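You operate a simulated robot arm through the tools that you are given. There is no shell and no other tool.

Carry out the task below with a simulated two-armed robot. There is one attempt and no reset: what you move stays moved.

Task
Start the chiller at the job card's figure and trim the water gauge to about 2 bar.
Fine: trim by the yellow valve; watch the meter till it shows the card's figure.

Only the result counts: the job must be done as asked and must still hold three seconds after the hand-in. Knocking over, shifting, dropping, spilling or breaking anything else fails it.

Robot
Two 6-joint arms with two-finger parallel grippers on one trunk that stands fixed in place. Base frame: the origin is at the foot of the trunk, x ahead of it, y to its left, z up. Lengths are in mm, angles in rad, forces in N, time in s.
The left shoulder is at [60, 187, 1247], the right one opposite. Each reaches about 781 mm from its shoulder. Payload 1.57 kg a hand.
The tool frame of a hand sits at the grasp point between the pads (the TCP): z along the fingers, y along the line on which they close. The tips reach 30 mm beyond it. The gripper opens to 110 mm. The fingers are 24 mm wide and 12 mm thick; the gripper's body (48 by 112 mm) begins 78 mm behind the TCP.
Orientation is that of the tool frame in the base frame, as a unit quaternion [w, x, y, z]. With the fingers straight down and closing along the base's y, the tool's x points along the base's -x, its y along +y and its z along -z.

Tools
- The arms move only by the tool drive_tool. It takes "left_increments", "right_increments" or both (then of equal length, played together; a hand with none holds still); each is a list of rows, each a list of 3 entries, a list of its own where there are three numbers: the turn, a rotation vector about the tool's x, y, z in rad, then the shift along the tool's x, y, z in mm, then the closure, from 0 (fully open) to 1 (shut). In form: [[[rx, ry, rz], [dx, dy, dz], grip], ...]. A call has 1 to 20 rows; each row is the pose to reach, as a shift and turn from the pose commanded when the call began, along the tool's axes at that moment. Rows are played at 5 a second. More than 50 mm and 0.15 rad between two rows, or a gripper value outside its range, and nothing of the call is played. Where a pose cannot be reached the arm comes as near as it can. A force on the tool above 40 N (or 10 N above the force at the start of the call, whichever is more), or a blocked arm, ends the call early, and 0.2 s more pass. The fingers move at their own pace (about 153 mm/s each) and stop on an object; they squeeze with about 36 N. The grip force told is the motor's: it shows also when the fingers shut on nothing. Time passes only in rows, and 0.2 s behind the last, so rows that repeat a pose let the fingers close. It gives the time, the measured TCP pose, the force on the tool (base axes), the opening and the grip force at its end, in the units of the frame above (readings bear some noise), with the torque about the TCP (base axes, N m) and any sound that the robot's microphone picked up, and new pictures: "pictures" is both (left out), scene, wrist or none (wrist: the cameras of the hands that moved).
- Cameras (640 x 400 px; columns grow to the right, rows downward): "scene" is now at [3.1, 31, 1782.8]; the picture's right is [0.43, -0.90, 0.00], its down [-0.73, -0.35, -0.59] and it looks along [0.53, 0.26, -0.81] (base axes); focal length 320 px, centre (320, 200). "left" rides on the left gripper at [70, -16, -141] in its tool frame; the picture's right is [0.23, 0.97, 0.00], its down [-0.85, 0.20, -0.48] and it looks along [-0.47, 0.11, 0.88] (tool axes); focal length 222 px, centre (320, 200). "right" rides on the right gripper at [70, 16, -141] in its tool frame; the picture's right is [-0.23, 0.97, 0.00], its down [-0.86, -0.20, -0.48] and it looks along [-0.47, -0.11, 0.88] (tool axes); focal length 222 px, centre (320, 200). There is no depth. A picture from a camera that has moved, and an enlarged one, comes with that camera's place and axes in the base frame and with its lens.
- lift_body(by): slides the trunk up (or, below 0, down) by that many mm; the arms and the scene camera ride with it, the base frame stays. It gives what a move gives, with no picture.
- pan_tilt(pan, tilt): turns the head with the scene camera to pan (to the left, within 1.501 rad either way) and tilt (down, from -0.506 to 1.204), counted from straight ahead of the robot. It gives what a move gives, and a new picture of the scene camera.
- enlarge(camera, box): a new picture of the part [left, top, right, bottom] of that camera's present view, enlarged. No time passes.
- hand_in(): hands the job in; it is judged then, once.

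Nothing tells you positions but the pictures and the camera data. Unless the task says otherwise, let go and move clear before handing in.

The tools are called after "Call:" by a JSON object that holds its "method" and its "body". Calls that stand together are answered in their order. drive_tool: Moves the arms, as the interface text tells. Its arguments: {"type":"object","properties":{"left_increments":{"type":"array"},"right_increments":{"type":"array"},"pictures":{"type":"string","enum":["both","scene","wrist","none"]}},"required":[]} The other tools are called the same way: lift_body (by) moves the trunk up or down; pan_tilt (pan, tilt) turns the head that bears the scene camera; enlarge (camera, box) takes an enlarged picture of a part of a camera's view; hand_in () hands the job in.

At the start:

```text
time: 0.0
left_tool_pos: [310.6, 351.9, 1340.2]
left_tcp_rot: [0.0, 0.0, 1.0, 0.001]
left_wrist_force: [-0.5, 0.4, -0.2]
left_torque: [0.01, 0.02, 0.01]
left_grip_width: 109.9
left_grasp_force: 0.0
right_tool_pos: [405.8, 4.5, 1237.7]
right_tcp_rot: [0.0, 0.001, 1.0, -0.001]
right_wrist_force: [0.4, -0.2, 0.2]
right_torque: [-0.01, -0.04, 0.02]
right_grip_width: 109.9
right_grasp_force: 0.1
trunk travel left (down, up): [-875.0, 115.0]
head pan, tilt (commanded): [0.449, 0.941]
```

scene: 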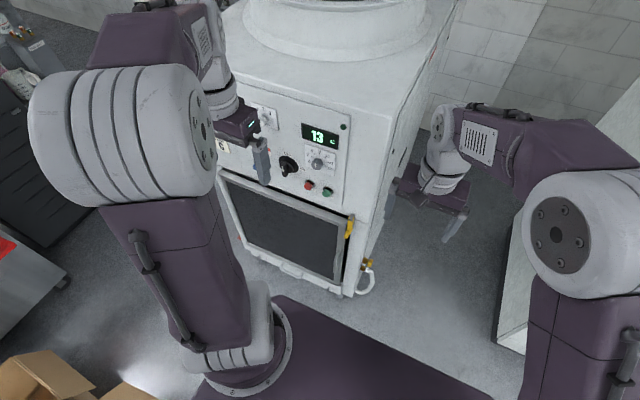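
right: 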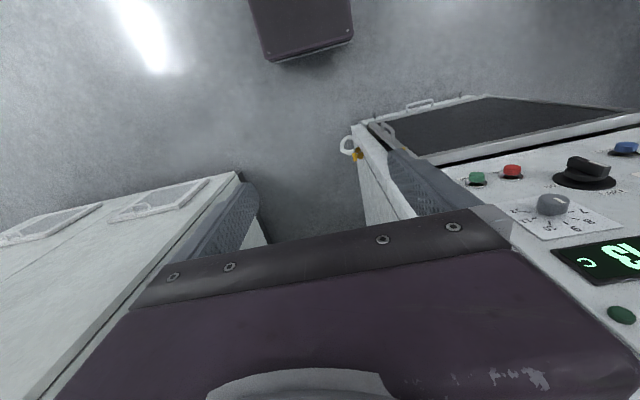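
left: 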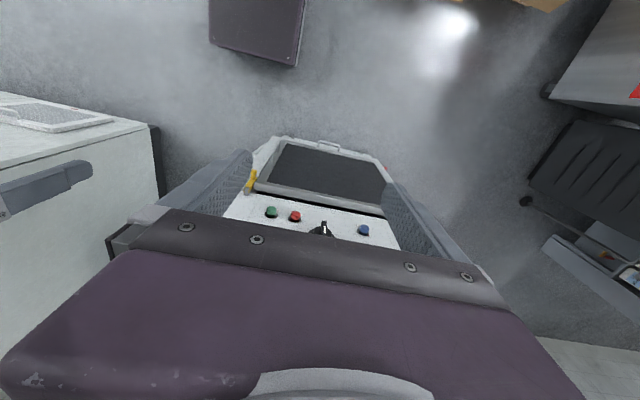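

I see a chiller machine ahead with a panel (display 13, dial, black switch, red and green buttons, blue button) and a left arm partly blocking it. I will enlarge the scene to read the panel.

Call:
{"method": "enlarge", "body": {"camera": "scene", "box": [200, 90, 400, 215]}}

Call:
{"method": "enlarge", "body": {"camera": "scene", "box": [300, 200, 400, 300]}}

Call:
{"method": "enlarge", "body": {"camera": "right", "box": [440, 100, 640, 340]}}

```text
3.20 times, centred on (300, 152) of scene
camera zoom: at [3.1, 31.0, 1782.8], right [0.43, -0.9, 0.0], down [-0.73, -0.35, -0.59], along [0.53, 0.26, -0.81], focal length 1025 px, centre (384, 352)
```

zoom: 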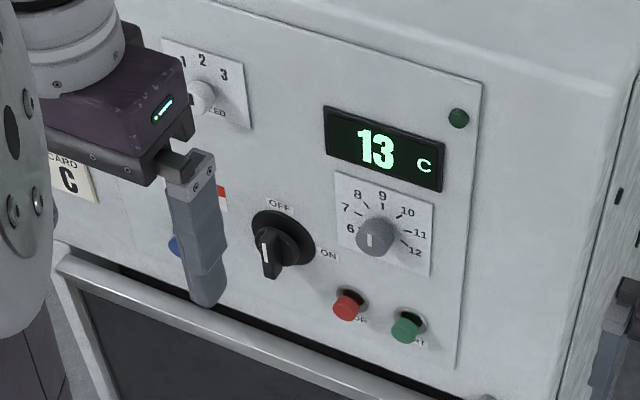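

```text
4.00 times, centred on (350, 250) of scene
camera zoom: at [3.1, 31.0, 1782.8], right [0.43, -0.9, 0.0], down [-0.73, -0.35, -0.59], along [0.53, 0.26, -0.81], focal length 1281 px, centre (200, 0)
```

zoom: 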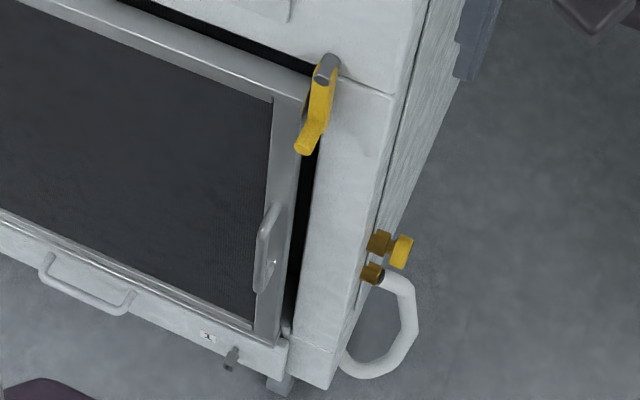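

```text
1.67 times, centred on (540, 220) of right
camera zoom: at [334.8, 19.6, 1377.0], right [0.23, 0.97, 0.0], down [0.86, -0.2, 0.48], along [0.47, -0.11, -0.88], focal length 370 px, centre (-47, 167)
```

zoom: 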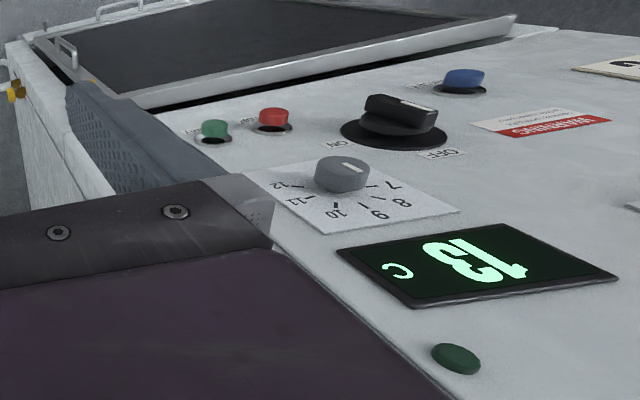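

The panel holds a main switch, a 6–12 dial, red/green/blue buttons, a SPEED knob and a "card C"; two yellow items: a lever and a valve by the hose. I'll look around with the head to find the job card and the gauge.

Call:
{"method": "pan_tilt", "body": {"pan": 0.449, "tilt": 0.5}}

Call:
{"method": "pan_tilt", "body": {"pan": 1.2, "tilt": 0.6}}

Call:
{"method": "pan_tilt", "body": {"pan": -0.5, "tilt": 0.6}}

```text
time: 0.9
left_tool_pos: [309.1, 353.5, 1341.2]
left_tcp_rot: [0.001, 0.0, 1.0, 0.0]
left_wrist_force: [0.0, -0.9, 0.3]
left_torque: [0.0, -0.02, 0.03]
left_grip_width: 110.0
left_grasp_force: 0.0
right_tool_pos: [406.6, 5.1, 1236.5]
right_tcp_rot: [0.001, 0.0, 1.0, 0.0]
right_wrist_force: [-1.0, 0.0, -0.5]
right_torque: [0.02, 0.02, -0.01]
right_grip_width: 110.1
right_grasp_force: 0.2
trunk travel left (down, up): [-875.0, 115.0]
head pan, tilt (commanded): [0.449, 0.499]
camera scene: at [18.9, 38.7, 1819.5], right [0.43, -0.9, 0.0], down [-0.43, -0.21, -0.88], along [0.79, 0.38, -0.48], focal length 320 px, centre (320, 200)
```

scene: 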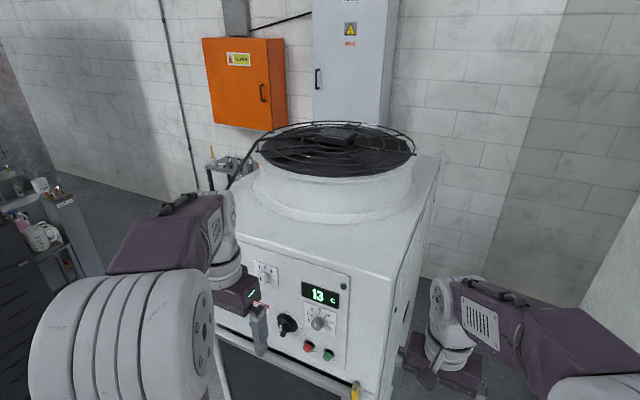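

```text
time: 2.0
left_tool_pos: [308.1, 351.1, 1341.1]
left_tcp_rot: [0.001, 0.0, 1.0, -0.001]
left_wrist_force: [0.9, 0.0, -0.1]
left_torque: [0.02, 0.0, -0.03]
left_grip_width: 109.9
left_grasp_force: 0.0
right_tool_pos: [405.2, 3.4, 1236.8]
right_tcp_rot: [0.0, 0.0, 1.0, 0.0]
right_wrist_force: [0.7, 0.4, 0.0]
right_torque: [-0.05, 0.01, -0.02]
right_grip_width: 110.1
right_grasp_force: 0.0
trunk travel left (down, up): [-875.0, 115.0]
head pan, tilt (commanded): [1.201, 0.6]
camera scene: at [-30.9, 81.6, 1810.5], right [0.93, -0.36, 0.0], down [-0.2, -0.53, -0.83], along [0.3, 0.77, -0.56], focal length 320 px, centre (320, 200)
```

scene: 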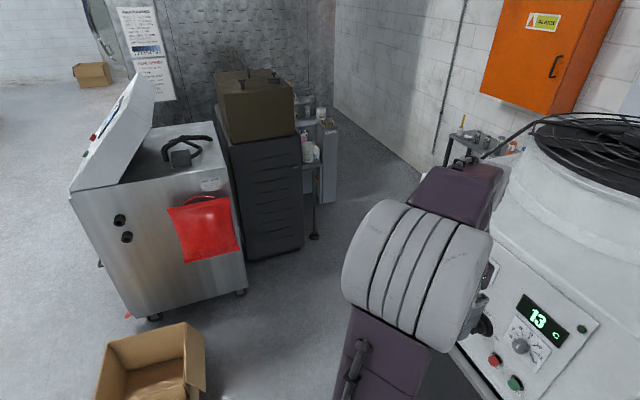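

```text
time: 3.7
left_tool_pos: [309.0, 352.8, 1339.2]
left_tcp_rot: [0.001, 0.001, 1.0, 0.001]
left_wrist_force: [-0.1, 0.1, -0.5]
left_torque: [0.0, -0.01, 0.02]
left_grip_width: 110.1
left_grasp_force: 0.0
right_tool_pos: [406.5, 5.6, 1236.7]
right_tcp_rot: [0.001, 0.0, 1.0, 0.0]
right_wrist_force: [0.0, 0.0, 0.1]
right_torque: [-0.02, -0.05, 0.0]
right_grip_width: 110.1
right_grasp_force: 0.1
trunk travel left (down, up): [-875.0, 115.0]
head pan, tilt (commanded): [-0.499, 0.6]
camera scene: at [14.6, -42.9, 1810.5], right [-0.48, -0.88, 0.0], down [-0.5, 0.27, -0.83], along [0.72, -0.39, -0.56], focal length 320 px, centre (320, 200)
```

scene: 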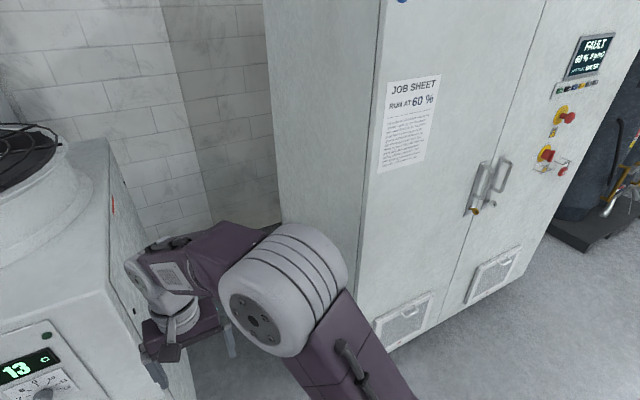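

A "JOB SHEET run at 60 %" hangs on another cabinet (a different machine). The chiller's own card is hidden behind the left hand, so I'll move the left hand to the left and back and look again.

Call:
{"method": "drive_tool", "body": {"left_increments": [[[0, 0, 0], [0, 40, 0], 0], [[0, 0, 0], [0, 80, 0], 0], [[0, 0, 0], [0, 120, 0], 0], [[0, 0, 0], [20, 160, 0], 0], [[0, 0, 0], [40, 200, 0], 0]], "pictures": "none"}}

Call:
{"method": "pan_tilt", "body": {"pan": 0.449, "tilt": 0.8}}

```text
time: 4.9
left_tool_pos: [268.3, 554.7, 1338.8]
left_tcp_rot: [0.0, 0.001, 1.0, -0.001]
left_wrist_force: [-0.2, 0.9, 0.7]
left_torque: [-0.05, -0.01, -0.02]
left_grip_width: 110.2
left_grasp_force: 0.1
right_tool_pos: [404.9, 5.9, 1237.7]
right_tcp_rot: [0.0, -0.001, 1.0, 0.0]
right_wrist_force: [-0.2, -0.1, -1.4]
right_torque: [0.0, -0.01, 0.04]
right_grip_width: 110.0
right_grasp_force: 0.0
trunk travel left (down, up): [-875.0, 115.0]
head pan, tilt (commanded): [-0.499, 0.6]
```

```text
time: 6.2
left_tool_pos: [268.9, 552.3, 1340.6]
left_tcp_rot: [0.001, 0.002, 1.0, 0.001]
left_wrist_force: [-0.8, 0.0, 0.4]
left_torque: [0.0, -0.03, 0.02]
left_grip_width: 110.0
left_grasp_force: 0.0
right_tool_pos: [405.9, 3.7, 1237.6]
right_tcp_rot: [0.001, 0.0, 1.0, 0.0]
right_wrist_force: [-0.3, 0.4, 0.0]
right_torque: [0.01, -0.01, 0.03]
right_grip_width: 110.2
right_grasp_force: 0.0
trunk travel left (down, up): [-875.0, 115.0]
head pan, tilt (commanded): [0.449, 0.799]
camera scene: at [9.5, 34.8, 1793.7], right [0.43, -0.9, 0.0], down [-0.65, -0.31, -0.7], along [0.63, 0.3, -0.72], focal length 320 px, centre (320, 200)
```

scene: 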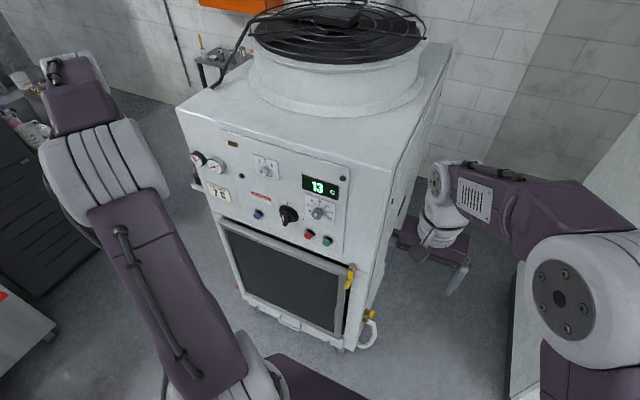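

Call:
{"method": "enlarge", "body": {"camera": "scene", "box": [180, 130, 280, 230]}}

Call:
{"method": "enlarge", "body": {"camera": "scene", "box": [240, 140, 360, 260]}}

Call:
{"method": "enlarge", "body": {"camera": "scene", "box": [280, 250, 400, 360]}}

Call:
{"method": "enlarge", "body": {"camera": "scene", "box": [180, 150, 240, 205]}}

```text
4.00 times, centred on (230, 180) of scene
camera zoom: at [9.5, 34.8, 1793.7], right [0.43, -0.9, 0.0], down [-0.65, -0.31, -0.7], along [0.63, 0.3, -0.72], focal length 1281 px, centre (680, 280)
```

zoom: 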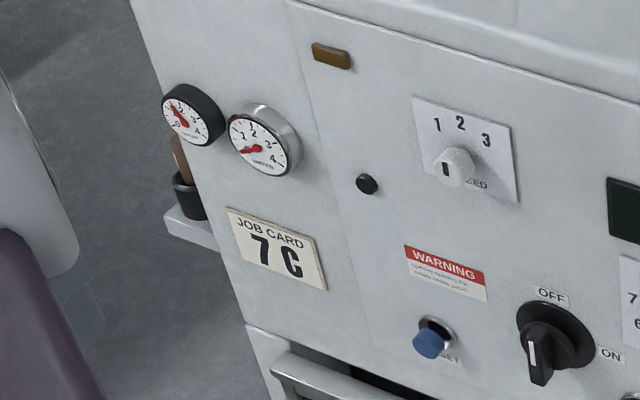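

```text
3.33 times, centred on (300, 200) of scene
camera zoom: at [9.5, 34.8, 1793.7], right [0.43, -0.9, 0.0], down [-0.65, -0.31, -0.7], along [0.63, 0.3, -0.72], focal length 1067 px, centre (387, 200)
```

zoom: 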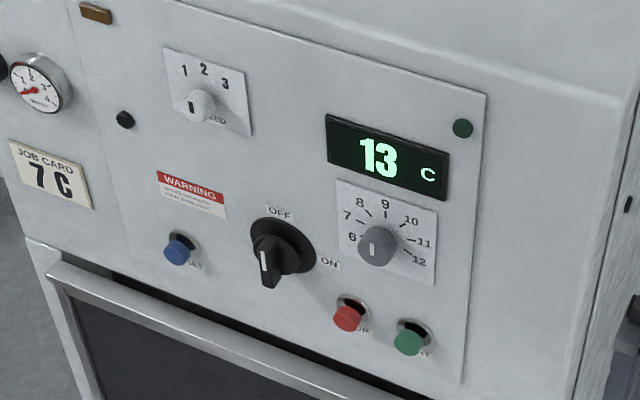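

```text
3.64 times, centred on (340, 305) of scene
camera zoom: at [9.5, 34.8, 1793.7], right [0.43, -0.9, 0.0], down [-0.65, -0.31, -0.7], along [0.63, 0.3, -0.72], focal length 1164 px, centre (247, -182)
```

zoom: 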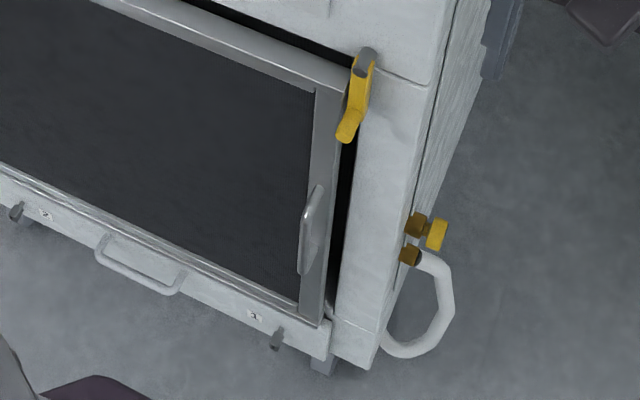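

```text
7.27 times, centred on (210, 178) of scene
camera zoom: at [9.5, 34.8, 1793.7], right [0.43, -0.9, 0.0], down [-0.65, -0.31, -0.7], along [0.63, 0.3, -0.72], focal length 2329 px, centre (1120, 364)
```

zoom: 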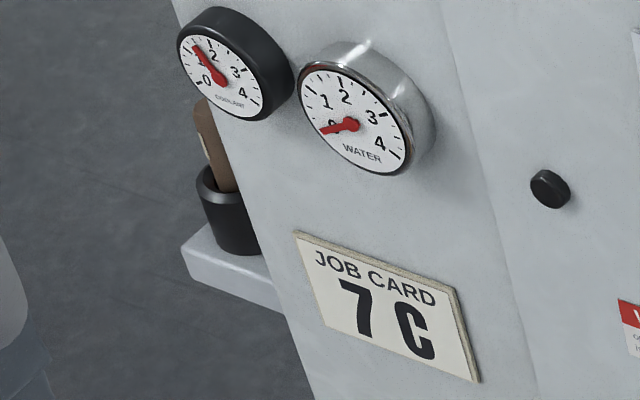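

The job card reads 7 C, the WATER gauge (chrome) sits near 0, the main switch is OFF and the dial is at about 6. I'll look closer at the two yellow parts, the warning label and the gauges.

Call:
{"method": "enlarge", "body": {"camera": "scene", "box": [330, 255, 390, 355]}}

Call:
{"method": "enlarge", "body": {"camera": "scene", "box": [245, 185, 280, 225]}}

Call:
{"method": "enlarge", "body": {"camera": "scene", "box": [295, 165, 350, 255]}}

Call:
{"method": "enlarge", "body": {"camera": "right", "box": [320, 90, 420, 170]}}

```text
4.00 times, centred on (360, 305) of scene
camera zoom: at [9.5, 34.8, 1793.7], right [0.43, -0.9, 0.0], down [-0.65, -0.31, -0.7], along [0.63, 0.3, -0.72], focal length 1281 px, centre (160, -220)
```

zoom: 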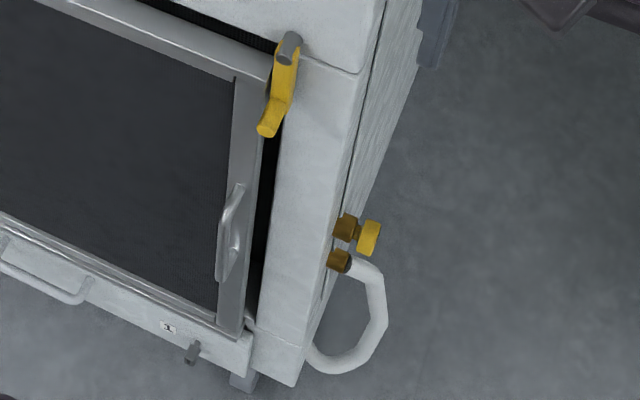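

```text
10.00 times, centred on (262, 205) of scene
camera zoom: at [9.5, 34.8, 1793.7], right [0.43, -0.9, 0.0], down [-0.65, -0.31, -0.7], along [0.63, 0.3, -0.72], focal length 3202 px, centre (895, 150)
```

zoom: 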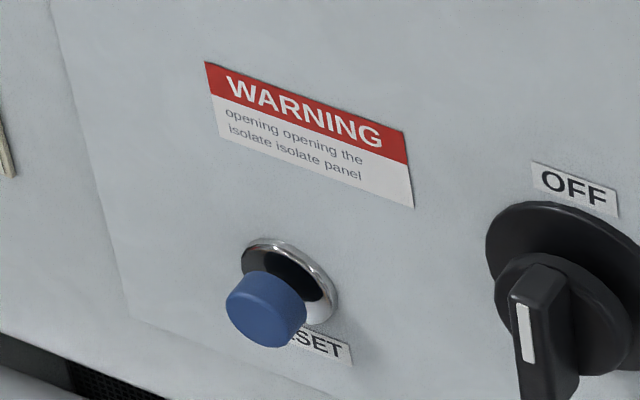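

```text
4.44 times, centred on (322, 210) of scene
camera zoom: at [9.5, 34.8, 1793.7], right [0.43, -0.9, 0.0], down [-0.65, -0.31, -0.7], along [0.63, 0.3, -0.72], focal length 1423 px, centre (309, 156)
```

zoom: 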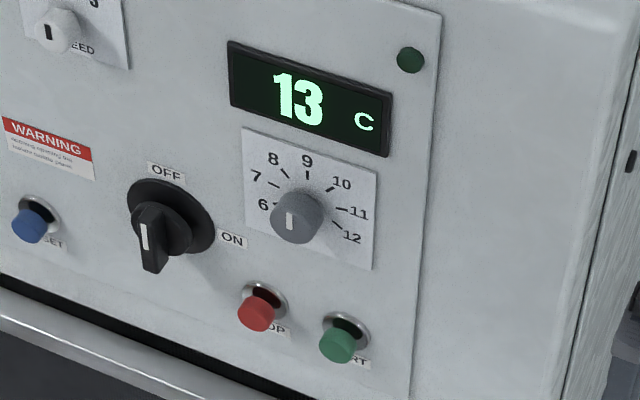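

```text
5.00 times, centred on (370, 130) of right
camera zoom: at [334.6, 20.1, 1377.1], right [0.23, 0.97, 0.0], down [0.86, -0.2, 0.48], along [0.47, -0.11, -0.88], focal length 1111 px, centre (70, 550)
```

zoom: 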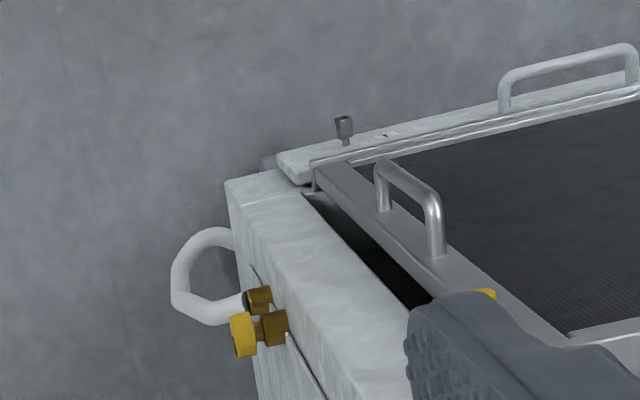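

Both a front lever and a side knob by the hose are yellow; I need closer views before deciding. I'll lower the trunk 300 mm so the head camera gets nearer to them, then look.

Call:
{"method": "lift_body", "body": {"by": -300}}

Call:
{"method": "pan_tilt", "body": {"pan": 0.25, "tilt": 0.85}}

Call:
{"method": "enlarge", "body": {"camera": "scene", "box": [200, 120, 360, 220]}}

```text
time: 9.2
left_tool_pos: [269.8, 552.4, 1040.6]
left_tcp_rot: [0.001, 0.001, 1.0, 0.001]
left_wrist_force: [0.2, -0.2, 0.1]
left_torque: [0.0, -0.01, 0.02]
left_grip_width: 110.0
left_grasp_force: 0.0
right_tool_pos: [404.3, 5.1, 936.4]
right_tcp_rot: [0.0, 0.0, 1.0, 0.0]
right_wrist_force: [0.8, 0.1, -0.1]
right_torque: [-0.01, -0.01, -0.01]
right_grip_width: 109.9
right_grasp_force: 0.1
trunk travel left (down, up): [-575.0, 415.0]
head pan, tilt (commanded): [0.449, 0.799]
```

```text
time: 9.9
left_tool_pos: [269.7, 551.6, 1039.7]
left_tcp_rot: [0.001, 0.001, 1.0, 0.0]
left_wrist_force: [-0.5, 0.1, 0.8]
left_torque: [-0.02, -0.02, -0.01]
left_grip_width: 110.2
left_grasp_force: 0.0
right_tool_pos: [405.9, 3.9, 934.9]
right_tcp_rot: [0.0, 0.0, 1.0, 0.001]
right_wrist_force: [0.1, -0.9, 0.2]
right_torque: [-0.01, 0.0, 0.01]
right_grip_width: 109.9
right_grasp_force: 0.0
trunk travel left (down, up): [-575.0, 415.0]
head pan, tilt (commanded): [0.25, 0.85]
camera scene: at [12.7, 18.8, 1489.6], right [0.25, -0.97, 0.0], down [-0.73, -0.19, -0.66], along [0.64, 0.16, -0.75], focal length 320 px, centre (320, 200)
```

scene: 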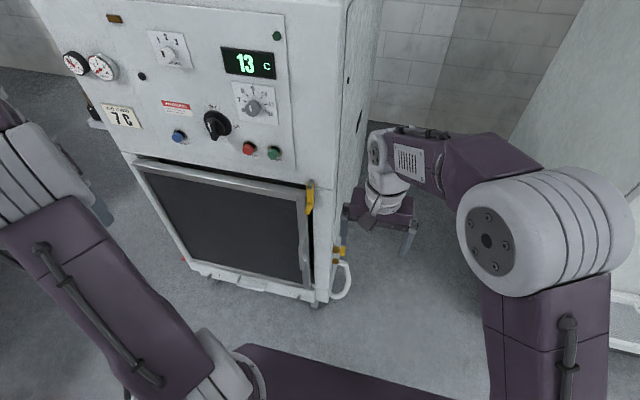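

```text
4.00 times, centred on (280, 170) of scene
camera zoom: at [12.7, 18.8, 1489.6], right [0.25, -0.97, 0.0], down [-0.73, -0.19, -0.66], along [0.64, 0.16, -0.75], focal length 1281 px, centre (480, 320)
```

zoom: 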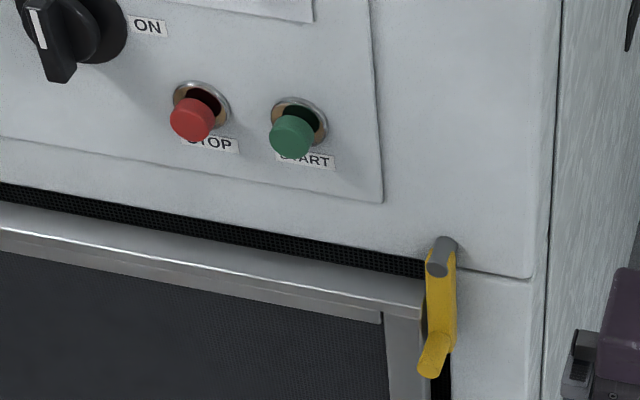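

The view is better from here. I'll zoom on the lever, the side knob, switch, dial and gauges.

Call:
{"method": "enlarge", "body": {"camera": "scene", "box": [295, 170, 365, 310]}}

Call:
{"method": "enlarge", "body": {"camera": "scene", "box": [190, 70, 290, 165]}}

Call:
{"method": "enlarge", "body": {"camera": "scene", "box": [50, 30, 150, 140]}}

Call:
{"method": "enlarge", "body": {"camera": "scene", "box": [320, 230, 360, 260]}}

```text
2.86 times, centred on (330, 240) of scene
camera zoom: at [12.7, 18.8, 1489.6], right [0.25, -0.97, 0.0], down [-0.73, -0.19, -0.66], along [0.64, 0.16, -0.75], focal length 915 px, centre (291, 86)
```

zoom: 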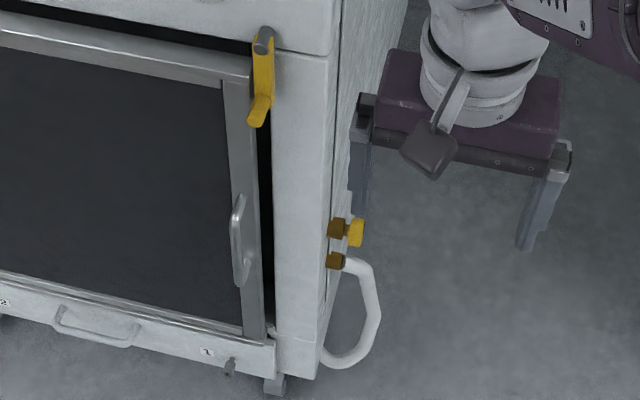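

```text
4.21 times, centred on (240, 118) of scene
camera zoom: at [12.7, 18.8, 1489.6], right [0.25, -0.97, 0.0], down [-0.73, -0.19, -0.66], along [0.64, 0.16, -0.75], focal length 1348 px, centre (657, 547)
```

zoom: 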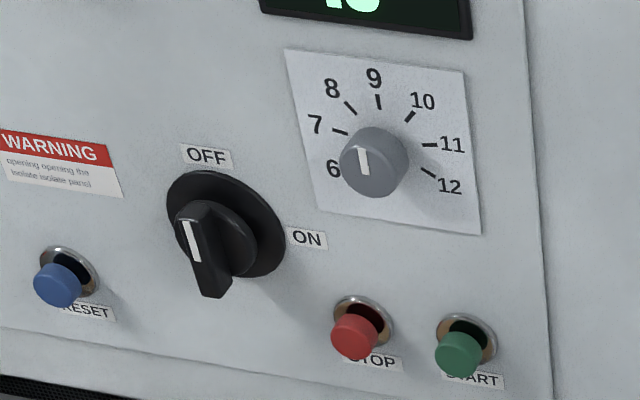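

```text
3.64 times, centred on (100, 85) of scene
camera zoom: at [12.7, 18.8, 1489.6], right [0.25, -0.97, 0.0], down [-0.73, -0.19, -0.66], along [0.64, 0.16, -0.75], focal length 1164 px, centre (1120, 618)
```

zoom: 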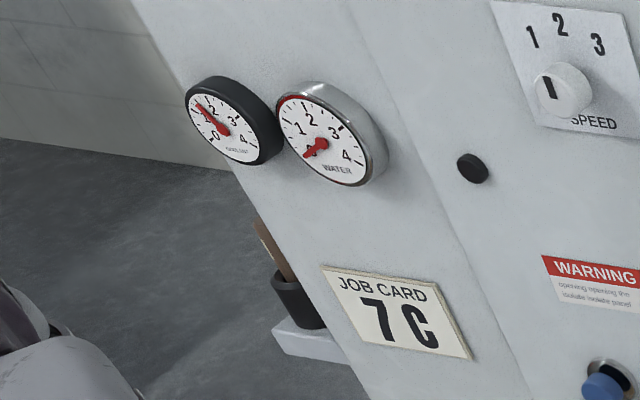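

```text
13.33 times, centred on (340, 245) of scene
camera zoom: at [12.7, 18.8, 1489.6], right [0.25, -0.97, 0.0], down [-0.73, -0.19, -0.66], along [0.64, 0.16, -0.75], focal length 4269 px, centre (53, -400)
```

zoom: 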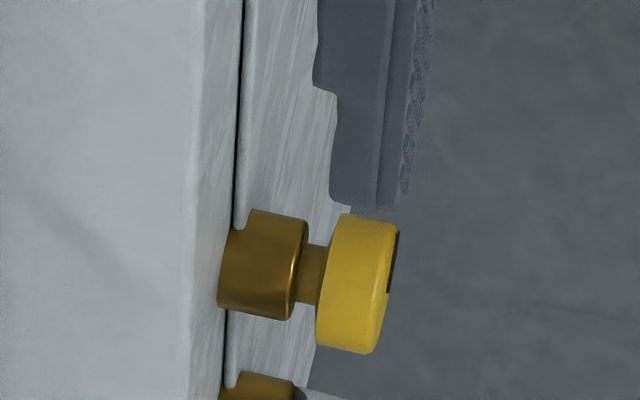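

The side part is a round yellow knob with an index mark on a brass valve body; that is the yellow valve, while the front lever looks like a door latch. The panel stands at about x=584 facing the robot: switch (552, 420, 1035), dial (567, 312, 1097), START (568, 280, 975). I'll now pitch the left hand to point forward, while keeping it well in front of the panel.

Call:
{"method": "drive_tool", "body": {"left_increments": [[[0, -0.1428, 0], [-15, -5, 0], 0], [[0, -0.2856, 0], [-30, -10, 0], 0], [[0, -0.4284, 0], [-45, -15, 0], 0], [[0, -0.5712, 0], [-60, -20, 0], 0], [[0, -0.714, 0], [-75, -25, 0], 0], [[0, -0.8568, 0], [-90, -30, 0], 0]], "pictures": "both"}}

```text
time: 11.3
left_tool_pos: [358.9, 522.7, 1039.1]
left_tcp_rot: [0.416, 0.0, 0.909, 0.001]
left_wrist_force: [0.1, 0.1, -0.2]
left_torque: [-0.01, -0.03, 0.0]
left_grip_width: 110.1
left_grasp_force: 0.1
right_tool_pos: [405.3, 3.9, 935.5]
right_tcp_rot: [0.0, 0.0, 1.0, 0.0]
right_wrist_force: [-0.3, 0.9, 0.4]
right_torque: [-0.03, -0.01, 0.01]
right_grip_width: 110.2
right_grasp_force: 0.0
trunk travel left (down, up): [-575.0, 415.0]
head pan, tilt (commanded): [0.25, 0.85]
camera scene: at [12.7, 18.8, 1489.6], right [0.25, -0.97, 0.0], down [-0.73, -0.19, -0.66], along [0.64, 0.16, -0.75], focal length 320 px, centre (320, 200)
camera left: at [204.9, 505.9, 1079.4], right [-0.15, 0.97, -0.17], down [0.2, 0.2, 0.96], along [0.97, 0.11, -0.22], focal length 222 px, centre (320, 200)
```

scene: 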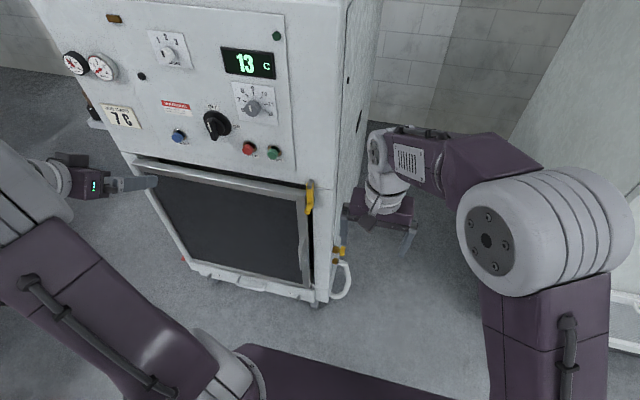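
left: 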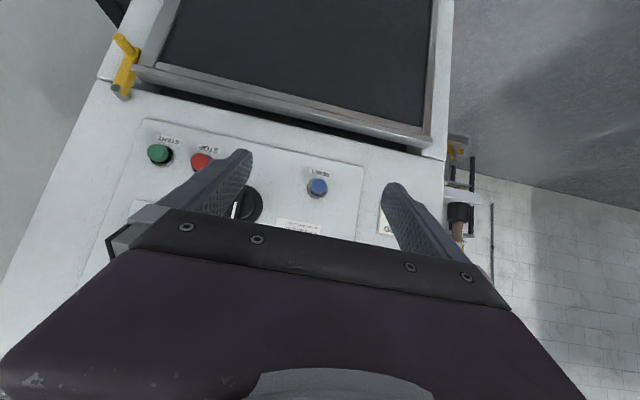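

The hand turns fine. I'll zoom in on the wrist picture to see the lever and something brass on the chiller's left side.

Call:
{"method": "enlarge", "body": {"camera": "left", "box": [420, 110, 510, 260]}}

Call:
{"method": "enlarge", "body": {"camera": "left", "box": [80, 20, 260, 220]}}

```text
2.67 times, centred on (465, 185) of left
camera zoom: at [204.9, 505.9, 1079.4], right [-0.15, 0.97, -0.17], down [0.2, 0.2, 0.96], along [0.97, 0.11, -0.22], focal length 592 px, centre (-67, 240)
```

zoom: 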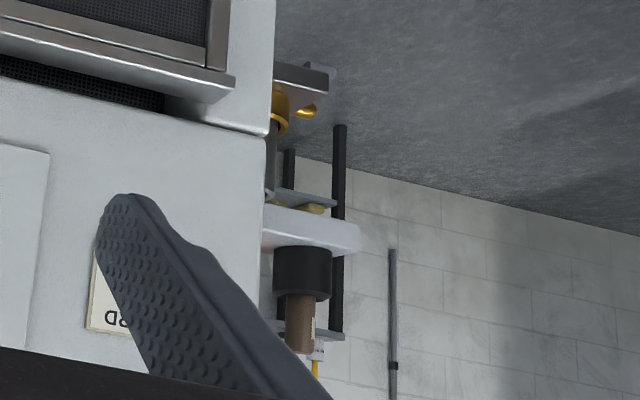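

```text
2.00 times, centred on (170, 120) of left
camera zoom: at [204.9, 505.9, 1079.4], right [-0.15, 0.97, -0.17], down [0.2, 0.2, 0.96], along [0.97, 0.11, -0.22], focal length 444 px, centre (620, 360)
```

zoom: 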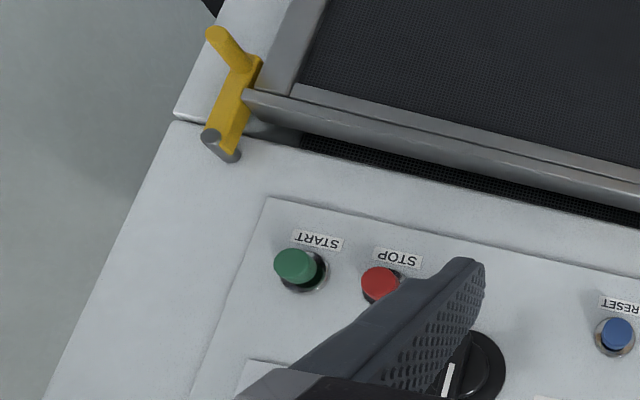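

The front lever laps over the door frame, so it is the door latch; the brass-bodied knob is the valve. I'll finish levelling the left hand and bring it in front of the main switch, at about x=470.

Call:
{"method": "drive_tool", "body": {"left_increments": [[[0, -0.119, 0], [-11.6, -17.2, 14.4], 0], [[0, -0.238, 0], [-23.2, -34.3, 28.8], 0], [[0, -0.357, 0], [-34.9, -51.5, 43.3], 0], [[0, -0.476, 0], [-46.5, -68.7, 57.7], 0], [[0, -0.595, 0], [-58.1, -85.8, 72.1], 0], [[0, -0.714, 0], [-69.7, -103, 86.5], 0], [[0, -0.714, 0], [-69.7, -103, 86.5], 0]], "pictures": "both"}}

```text
time: 12.9
left_tool_pos: [469.9, 419.0, 1036.3]
left_tcp_rot: [0.708, 0.0, 0.706, 0.0]
left_wrist_force: [-0.1, 0.2, 1.1]
left_torque: [-0.03, 0.01, -0.02]
left_grip_width: 110.1
left_grasp_force: 0.1
right_tool_pos: [405.4, 4.3, 936.4]
right_tcp_rot: [0.0, 0.0, 1.0, 0.0]
right_wrist_force: [-0.1, 0.5, 0.6]
right_torque: [-0.01, -0.01, 0.01]
right_grip_width: 110.2
right_grasp_force: 0.0
trunk travel left (down, up): [-575.0, 415.0]
head pan, tilt (commanded): [0.25, 0.85]
camera scene: at [11.9, 18.5, 1489.6], right [0.25, -0.97, 0.0], down [-0.73, -0.19, -0.66], along [0.64, 0.16, -0.75], focal length 320 px, centre (320, 200)
camera left: at [326.5, 402.8, 966.3], right [0.0, 0.97, -0.23], down [-0.48, 0.2, 0.85], along [0.88, 0.11, 0.47], focal length 222 px, centre (320, 200)
```

scene: 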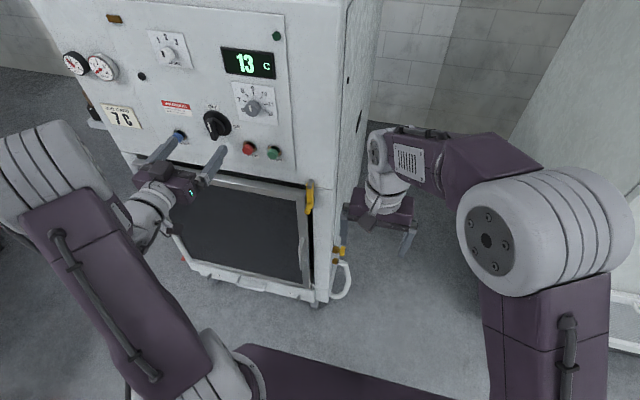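
left: 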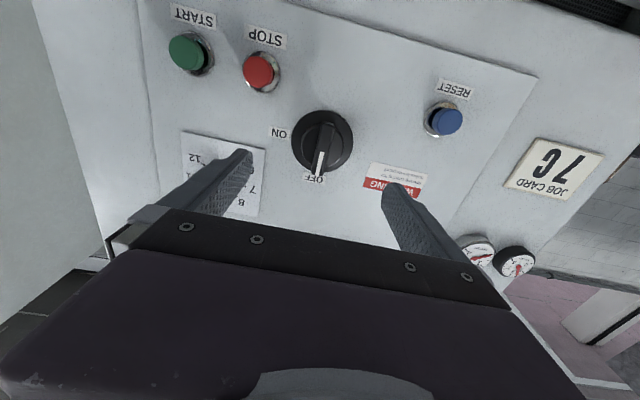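

The left hand is level and in front of the switch, whose white mark points at OFF. I'll zoom the wrist picture to measure the alignment.

Call:
{"method": "enlarge", "body": {"camera": "left", "box": [250, 80, 390, 220]}}

Call:
{"method": "enlarge", "body": {"camera": "scene", "box": [140, 70, 290, 200]}}

```text
2.86 times, centred on (320, 150) of left
camera zoom: at [326.5, 402.8, 966.3], right [0.0, 0.97, -0.23], down [-0.48, 0.2, 0.85], along [0.88, 0.11, 0.47], focal length 635 px, centre (320, 343)
```

zoom: 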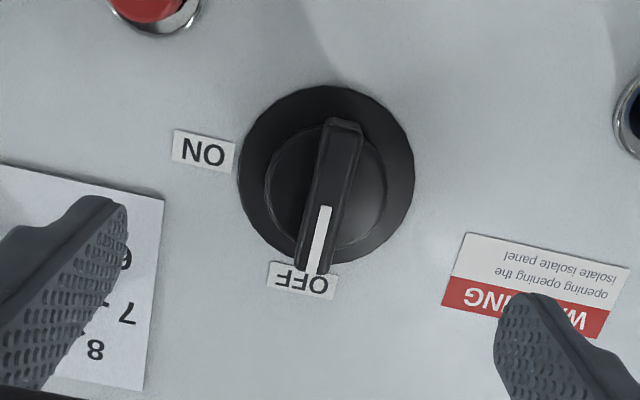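

```text
3.08 times, centred on (215, 135) of scene
camera zoom: at [11.9, 18.5, 1489.6], right [0.25, -0.97, 0.0], down [-0.73, -0.19, -0.66], along [0.64, 0.16, -0.75], focal length 985 px, centre (643, 400)
```

zoom: 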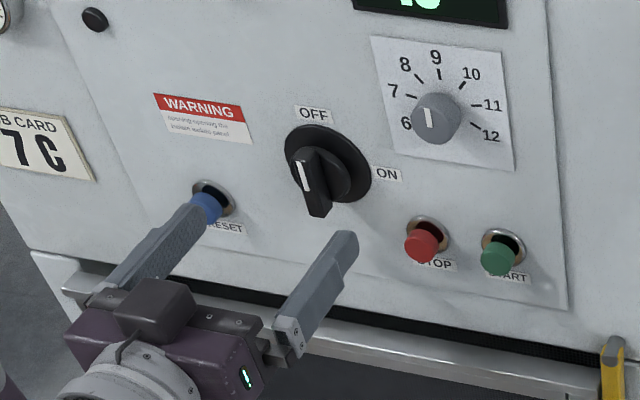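

The bar handle is centred at about y=419.5, z=1029. I'll lower the hand 6 mm, move forward to TCP x≈528 and half-close the fingers around the bar before checking.

Call:
{"method": "drive_tool", "body": {"left_increments": [[[0, 0, 0], [6, 0.5, 20], 0.5], [[0, 0, 0], [6, 0.5, 40], 0.5], [[0, 0, 0], [6, 0.5, 58], 0.5], [[0, 0, 0], [6, 0.5, 58], 0.5]], "pictures": "both"}}

Call:
{"method": "enlarge", "body": {"camera": "left", "box": [250, 100, 390, 220]}}

Call:
{"method": "enlarge", "body": {"camera": "scene", "box": [170, 90, 270, 180]}}

```text
time: 13.9
left_tool_pos: [528.2, 419.2, 1029.7]
left_tcp_rot: [0.707, 0.0, 0.707, 0.0]
left_wrist_force: [-0.4, 1.0, 0.6]
left_torque: [0.01, -0.03, -0.01]
left_grip_width: 55.3
left_grasp_force: 0.0
right_tool_pos: [405.9, 5.0, 936.1]
right_tcp_rot: [0.0, 0.0, 1.0, -0.001]
right_wrist_force: [-0.2, 0.5, 0.6]
right_torque: [0.01, -0.02, -0.01]
right_grip_width: 110.0
right_grasp_force: 0.1
trunk travel left (down, up): [-575.0, 415.0]
head pan, tilt (commanded): [0.25, 0.85]
camera scene: at [12.3, 18.7, 1489.6], right [0.25, -0.97, 0.0], down [-0.73, -0.19, -0.66], along [0.64, 0.16, -0.75], focal length 320 px, centre (320, 200)
camera left: at [385.2, 403.0, 960.4], right [0.0, 0.97, -0.23], down [-0.48, 0.2, 0.85], along [0.88, 0.11, 0.47], focal length 222 px, centre (320, 200)
```

scene: 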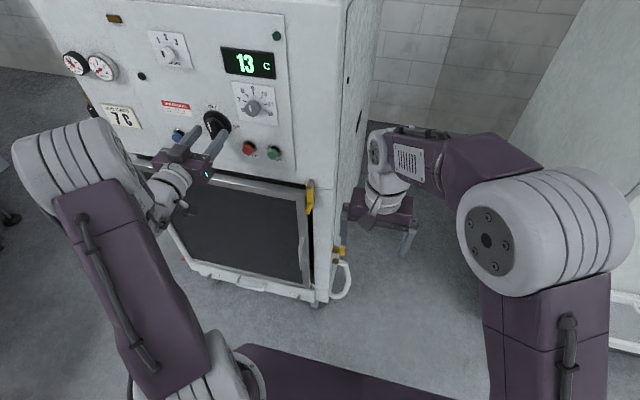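
left: 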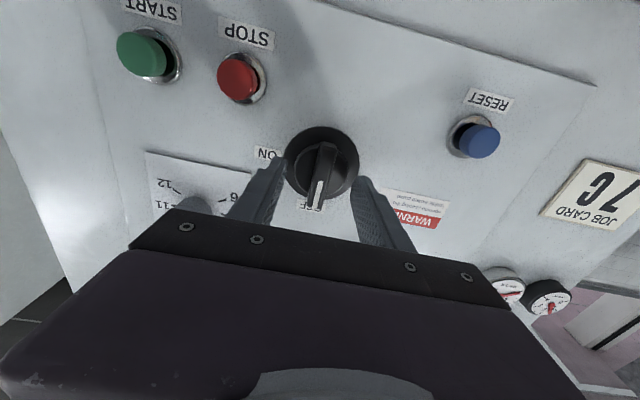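

```text
3.33 times, centred on (320, 160) of left
camera zoom: at [385.2, 403.0, 960.4], right [0.0, 0.97, -0.23], down [-0.48, 0.2, 0.85], along [0.88, 0.11, 0.47], focal length 740 px, centre (320, 333)
```

zoom: 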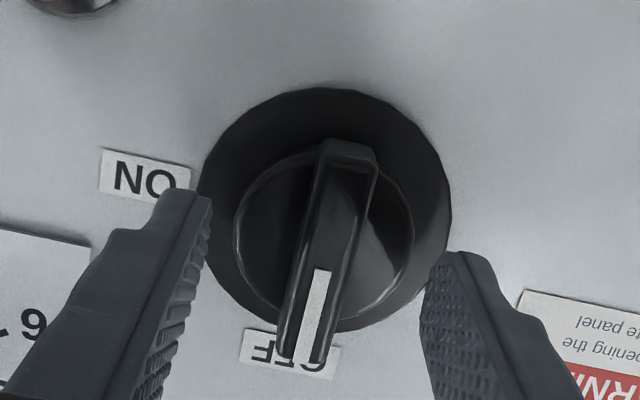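

```text
4.44 times, centred on (220, 135) of scene
camera zoom: at [12.3, 18.7, 1489.6], right [0.25, -0.97, 0.0], down [-0.73, -0.19, -0.66], along [0.64, 0.16, -0.75], focal length 1423 px, centre (764, 489)
```

zoom: 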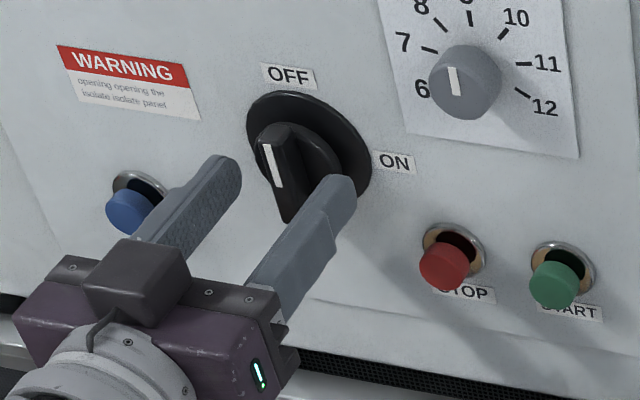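

The fingers straddle the bar symmetrically. I'll close to about 25 mm and creep forward 8 mm, watching the force for contact with the hub.

Call:
{"method": "drive_tool", "body": {"left_increments": [[[0, 0, 0], [2, 0.5, 0], 0.76], [[0, 0, 0], [2, 0.5, 4], 0.76], [[0, 0, 0], [2, 0.5, 8], 0.76], [[0, 0, 0], [2, 0.5, 8], 0.76]], "pictures": "wrist"}}

Call:
{"method": "enlarge", "body": {"camera": "left", "box": [270, 110, 370, 210]}}

Call:
{"method": "enlarge", "body": {"camera": "scene", "box": [180, 95, 250, 165]}}

```text
time: 14.9
left_tool_pos: [535.7, 419.4, 1027.8]
left_tcp_rot: [0.708, 0.001, 0.706, -0.001]
left_wrist_force: [-3.3, -0.5, -0.2]
left_torque: [-0.02, 0.0, 0.01]
left_grip_width: 26.4
left_grasp_force: 0.1
right_tool_pos: [405.6, 4.4, 936.5]
right_tcp_rot: [-0.001, 0.0, 1.0, 0.0]
right_wrist_force: [-0.5, 0.4, 0.8]
right_torque: [0.03, -0.02, -0.03]
right_grip_width: 110.1
right_grasp_force: 0.0
trunk travel left (down, up): [-575.0, 415.0]
head pan, tilt (commanded): [0.25, 0.85]
camera left: at [392.8, 403.6, 958.6], right [0.0, 0.97, -0.23], down [-0.48, 0.2, 0.85], along [0.88, 0.11, 0.47], focal length 222 px, centre (320, 200)
```

left: 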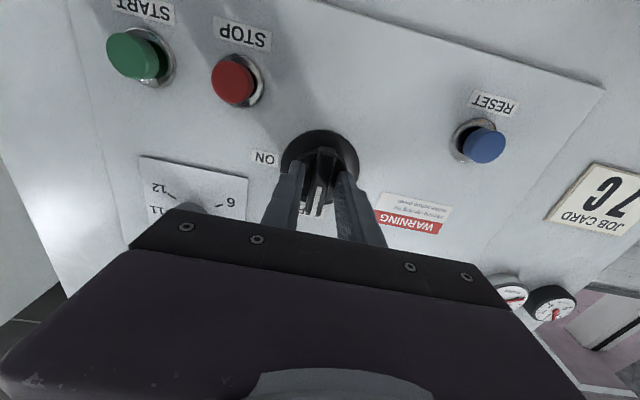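

```text
4.00 times, centred on (320, 160) of left
camera zoom: at [392.8, 403.6, 958.6], right [0.0, 0.97, -0.23], down [-0.48, 0.2, 0.85], along [0.88, 0.11, 0.47], focal length 888 px, centre (320, 360)
```

zoom: 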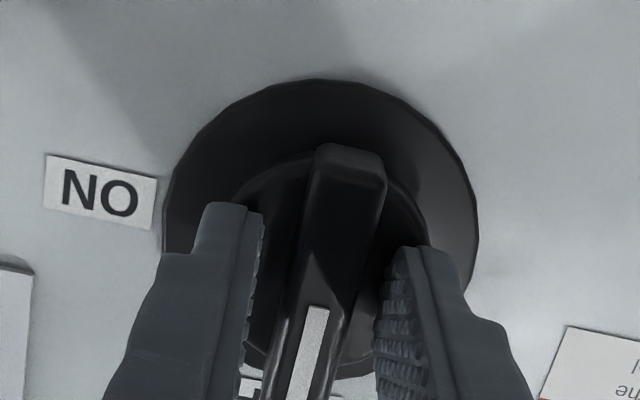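

```text
5.71 times, centred on (215, 130) of scene
camera zoom: at [12.1, 18.5, 1489.6], right [0.25, -0.97, 0.0], down [-0.73, -0.19, -0.66], along [0.64, 0.16, -0.75], focal length 1830 px, centre (920, 600)
```

zoom: 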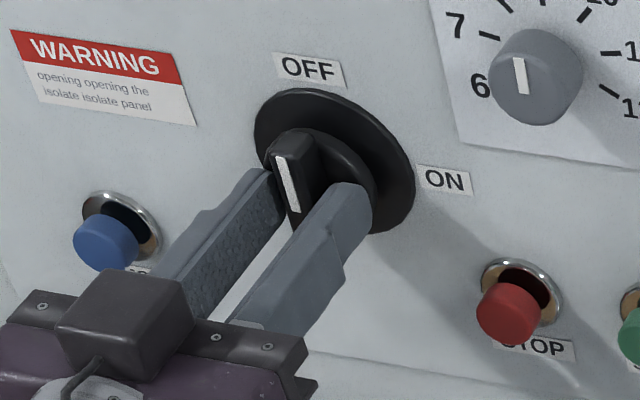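

Light contact (3 N) shows the tips are against the hub with the bar between the fingers. I'll back off 1 mm, shift 2 mm left and close on the bar.

Call:
{"method": "drive_tool", "body": {"left_increments": [[[0, 0, 0], [0, 2, -1], 0.76], [[0, 0, 0], [0, 2, -1], 1.0], [[0, 0, 0], [0, 2, -1], 1.0], [[0, 0, 0], [0, 2, -1], 1.0]], "pictures": "wrist"}}

Call:
{"method": "enlarge", "body": {"camera": "left", "box": [270, 110, 370, 210]}}

```text
time: 15.9
left_tool_pos: [535.4, 420.4, 1028.4]
left_tcp_rot: [0.707, 0.0, 0.707, 0.0]
left_wrist_force: [-0.7, -7.6, -4.6]
left_torque: [0.0, -0.64, -0.05]
left_grip_width: 13.9
left_grasp_force: 30.8
right_tool_pos: [405.2, 3.7, 936.4]
right_tcp_rot: [0.0, 0.0, 1.0, 0.0]
right_wrist_force: [0.3, -0.8, -0.7]
right_torque: [-0.01, 0.01, -0.02]
right_grip_width: 109.8
right_grasp_force: 0.0
trunk travel left (down, up): [-575.0, 415.0]
head pan, tilt (commanded): [0.25, 0.85]
camera left: at [392.4, 404.2, 958.4], right [0.0, 0.97, -0.23], down [-0.48, 0.2, 0.85], along [0.88, 0.11, 0.47], focal length 222 px, centre (320, 200)
```

left: 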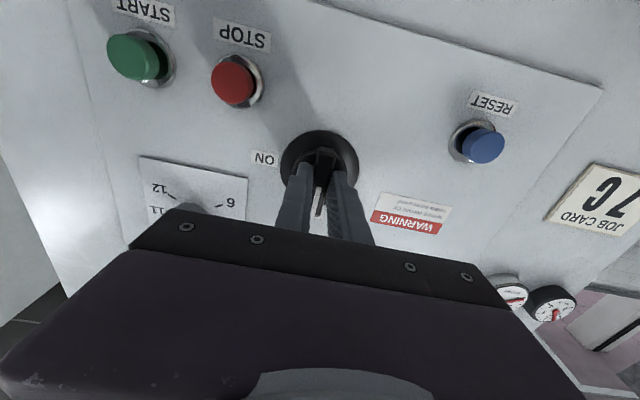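

```text
4.00 times, centred on (320, 160) of left
camera zoom: at [392.4, 404.2, 958.4], right [0.0, 0.97, -0.23], down [-0.48, 0.2, 0.85], along [0.88, 0.11, 0.47], focal length 888 px, centre (320, 360)
```

zoom: 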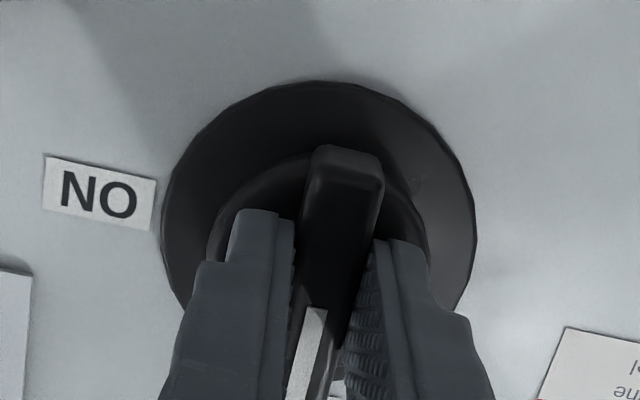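

The bar is gripped (14 mm wide). I'll turn clockwise (positive about the tool's z) step by step, first about 0.7 rad.

Call:
{"method": "drive_tool", "body": {"left_increments": [[[0, 0, 0.14], [0, -0.7, 0], 1.0], [[0, 0, 0.28], [0, -0.7, 0], 1.0], [[0, 0, 0.42], [0, -0.7, 0], 1.0], [[0, 0, 0.56], [0, -0.7, 0], 1.0], [[0, 0, 0.7], [0, -0.7, 0], 1.0]], "pictures": "wrist"}}

Call:
{"method": "enlarge", "body": {"camera": "scene", "box": [180, 95, 250, 165]}}

```text
time: 16.4
left_tool_pos: [534.8, 420.3, 1029.0]
left_tcp_rot: [0.698, 0.071, 0.711, 0.053]
left_wrist_force: [-6.5, -10.6, 0.5]
left_torque: [-0.02, 0.09, 0.41]
left_grip_width: 14.0
left_grasp_force: 30.5
left hand out of reach, approached as far as the arm can: row 2
right_tool_pos: [404.1, 2.7, 936.6]
right_tcp_rot: [0.001, 0.0, 1.0, 0.001]
right_wrist_force: [0.2, -0.7, 0.0]
right_torque: [-0.02, 0.01, 0.0]
right_grip_width: 109.9
right_grasp_force: 0.0
trunk travel left (down, up): [-575.0, 415.0]
head pan, tilt (commanded): [0.25, 0.85]
stopped in row 2 (left hand): the force on the tool passed its limit at 58 N (the readings are from after the stop); the commanded pose is now the measured one
camera left: at [390.6, 420.0, 960.7], right [0.02, 1.0, -0.05], down [-0.46, 0.06, 0.89], along [0.89, 0.01, 0.46], focal length 222 px, centre (320, 200)
```

left: 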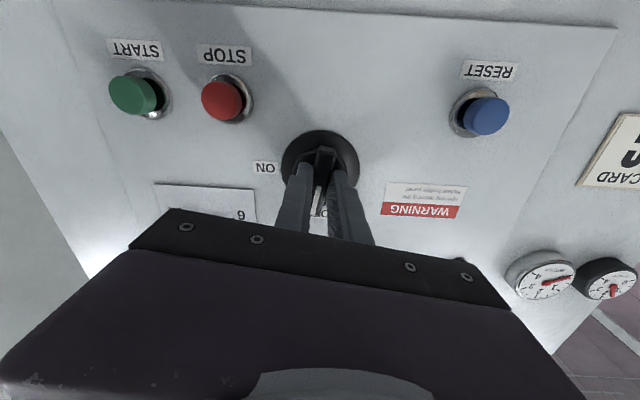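

```text
5.71 times, centred on (215, 130) of scene
camera zoom: at [10.2, 17.0, 1489.9], right [0.25, -0.97, 0.0], down [-0.73, -0.19, -0.66], along [0.64, 0.16, -0.75], focal length 1830 px, centre (920, 600)
```

zoom: 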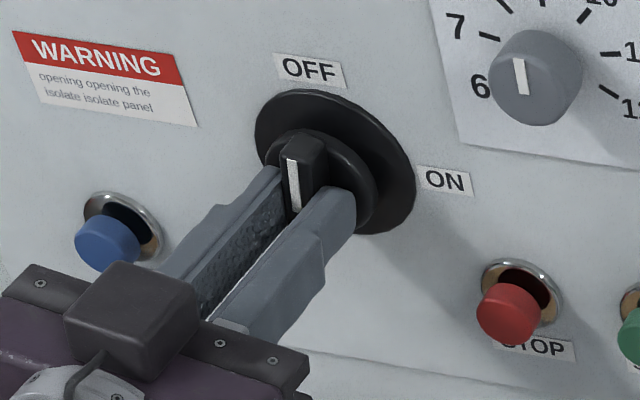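

The wrist reached its roll limit after about 0.15 rad, so I need to grip with the hand rolled half a turn the other way. I'll let go, back off 70 mm, and roll −π about the finger axis.

Call:
{"method": "drive_tool", "body": {"left_increments": [[[0, 0, 0], [0, 0, 0], 0.6], [[0, 0, 0], [0, 0, 0], 0.4], [[0, 0, 0], [0, 0, -25], 0.4], [[0, 0, 0], [0, 0, -70], 0.4], [[0, 0, -0.14], [0, 0, -70], 0.4], [[0, 0, -0.28], [0, 0, -70], 0.4]], "pictures": "both"}}

Call:
{"method": "enlarge", "body": {"camera": "scene", "box": [170, 80, 270, 165]}}

```text
time: 17.8
left_tool_pos: [465.9, 424.5, 1029.3]
left_tcp_rot: [0.698, -0.032, 0.714, -0.043]
left_wrist_force: [-1.6, 0.3, 0.2]
left_torque: [-0.02, -0.03, 0.05]
left_grip_width: 66.1
left_grasp_force: 0.0
left hand out of reach, approached as far as the arm can: row 4
right_tool_pos: [405.1, 4.1, 937.6]
right_tcp_rot: [0.0, 0.0, 1.0, 0.0]
right_wrist_force: [-0.3, 0.7, 0.5]
right_torque: [-0.01, -0.02, -0.02]
right_grip_width: 110.0
right_grasp_force: 0.1
trunk travel left (down, up): [-575.0, 415.0]
head pan, tilt (commanded): [0.25, 0.85]
camera scene: at [11.9, 18.5, 1489.6], right [0.25, -0.97, 0.0], down [-0.73, -0.19, -0.66], along [0.64, 0.16, -0.75], focal length 320 px, centre (320, 200)
camera left: at [321.8, 402.9, 965.1], right [0.01, 0.94, -0.33], down [-0.46, 0.3, 0.84], along [0.89, 0.14, 0.43], focal length 222 px, centre (320, 200)
```

scene: 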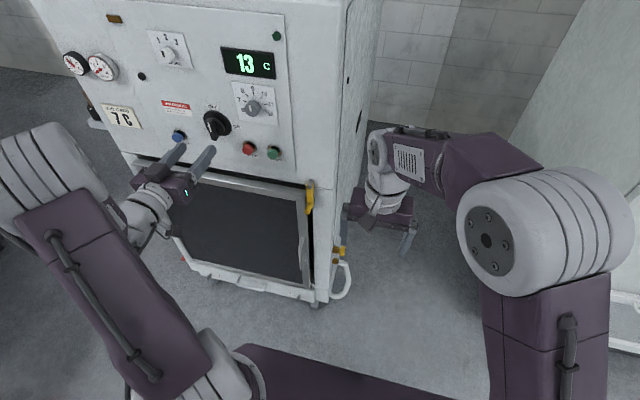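
left: 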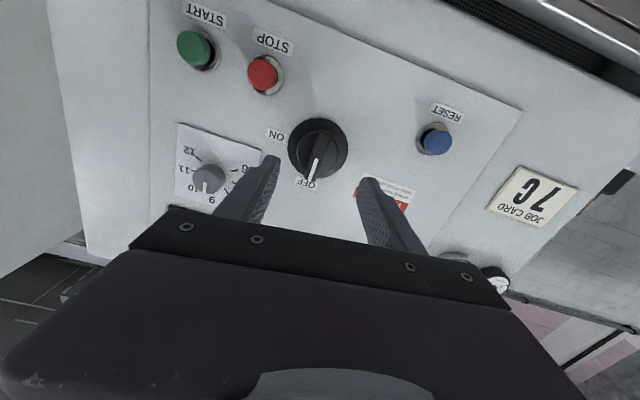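

```text
4.71 times, centred on (220, 122) of scene
camera zoom: at [11.9, 18.5, 1489.6], right [0.25, -0.97, 0.0], down [-0.73, -0.19, -0.66], along [0.64, 0.16, -0.75], focal length 1507 px, centre (791, 565)
```

zoom: 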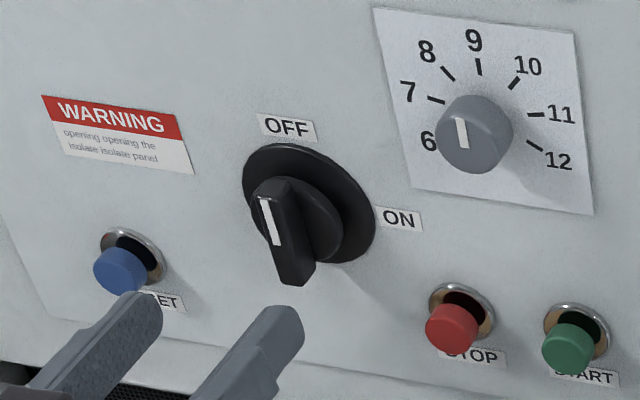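

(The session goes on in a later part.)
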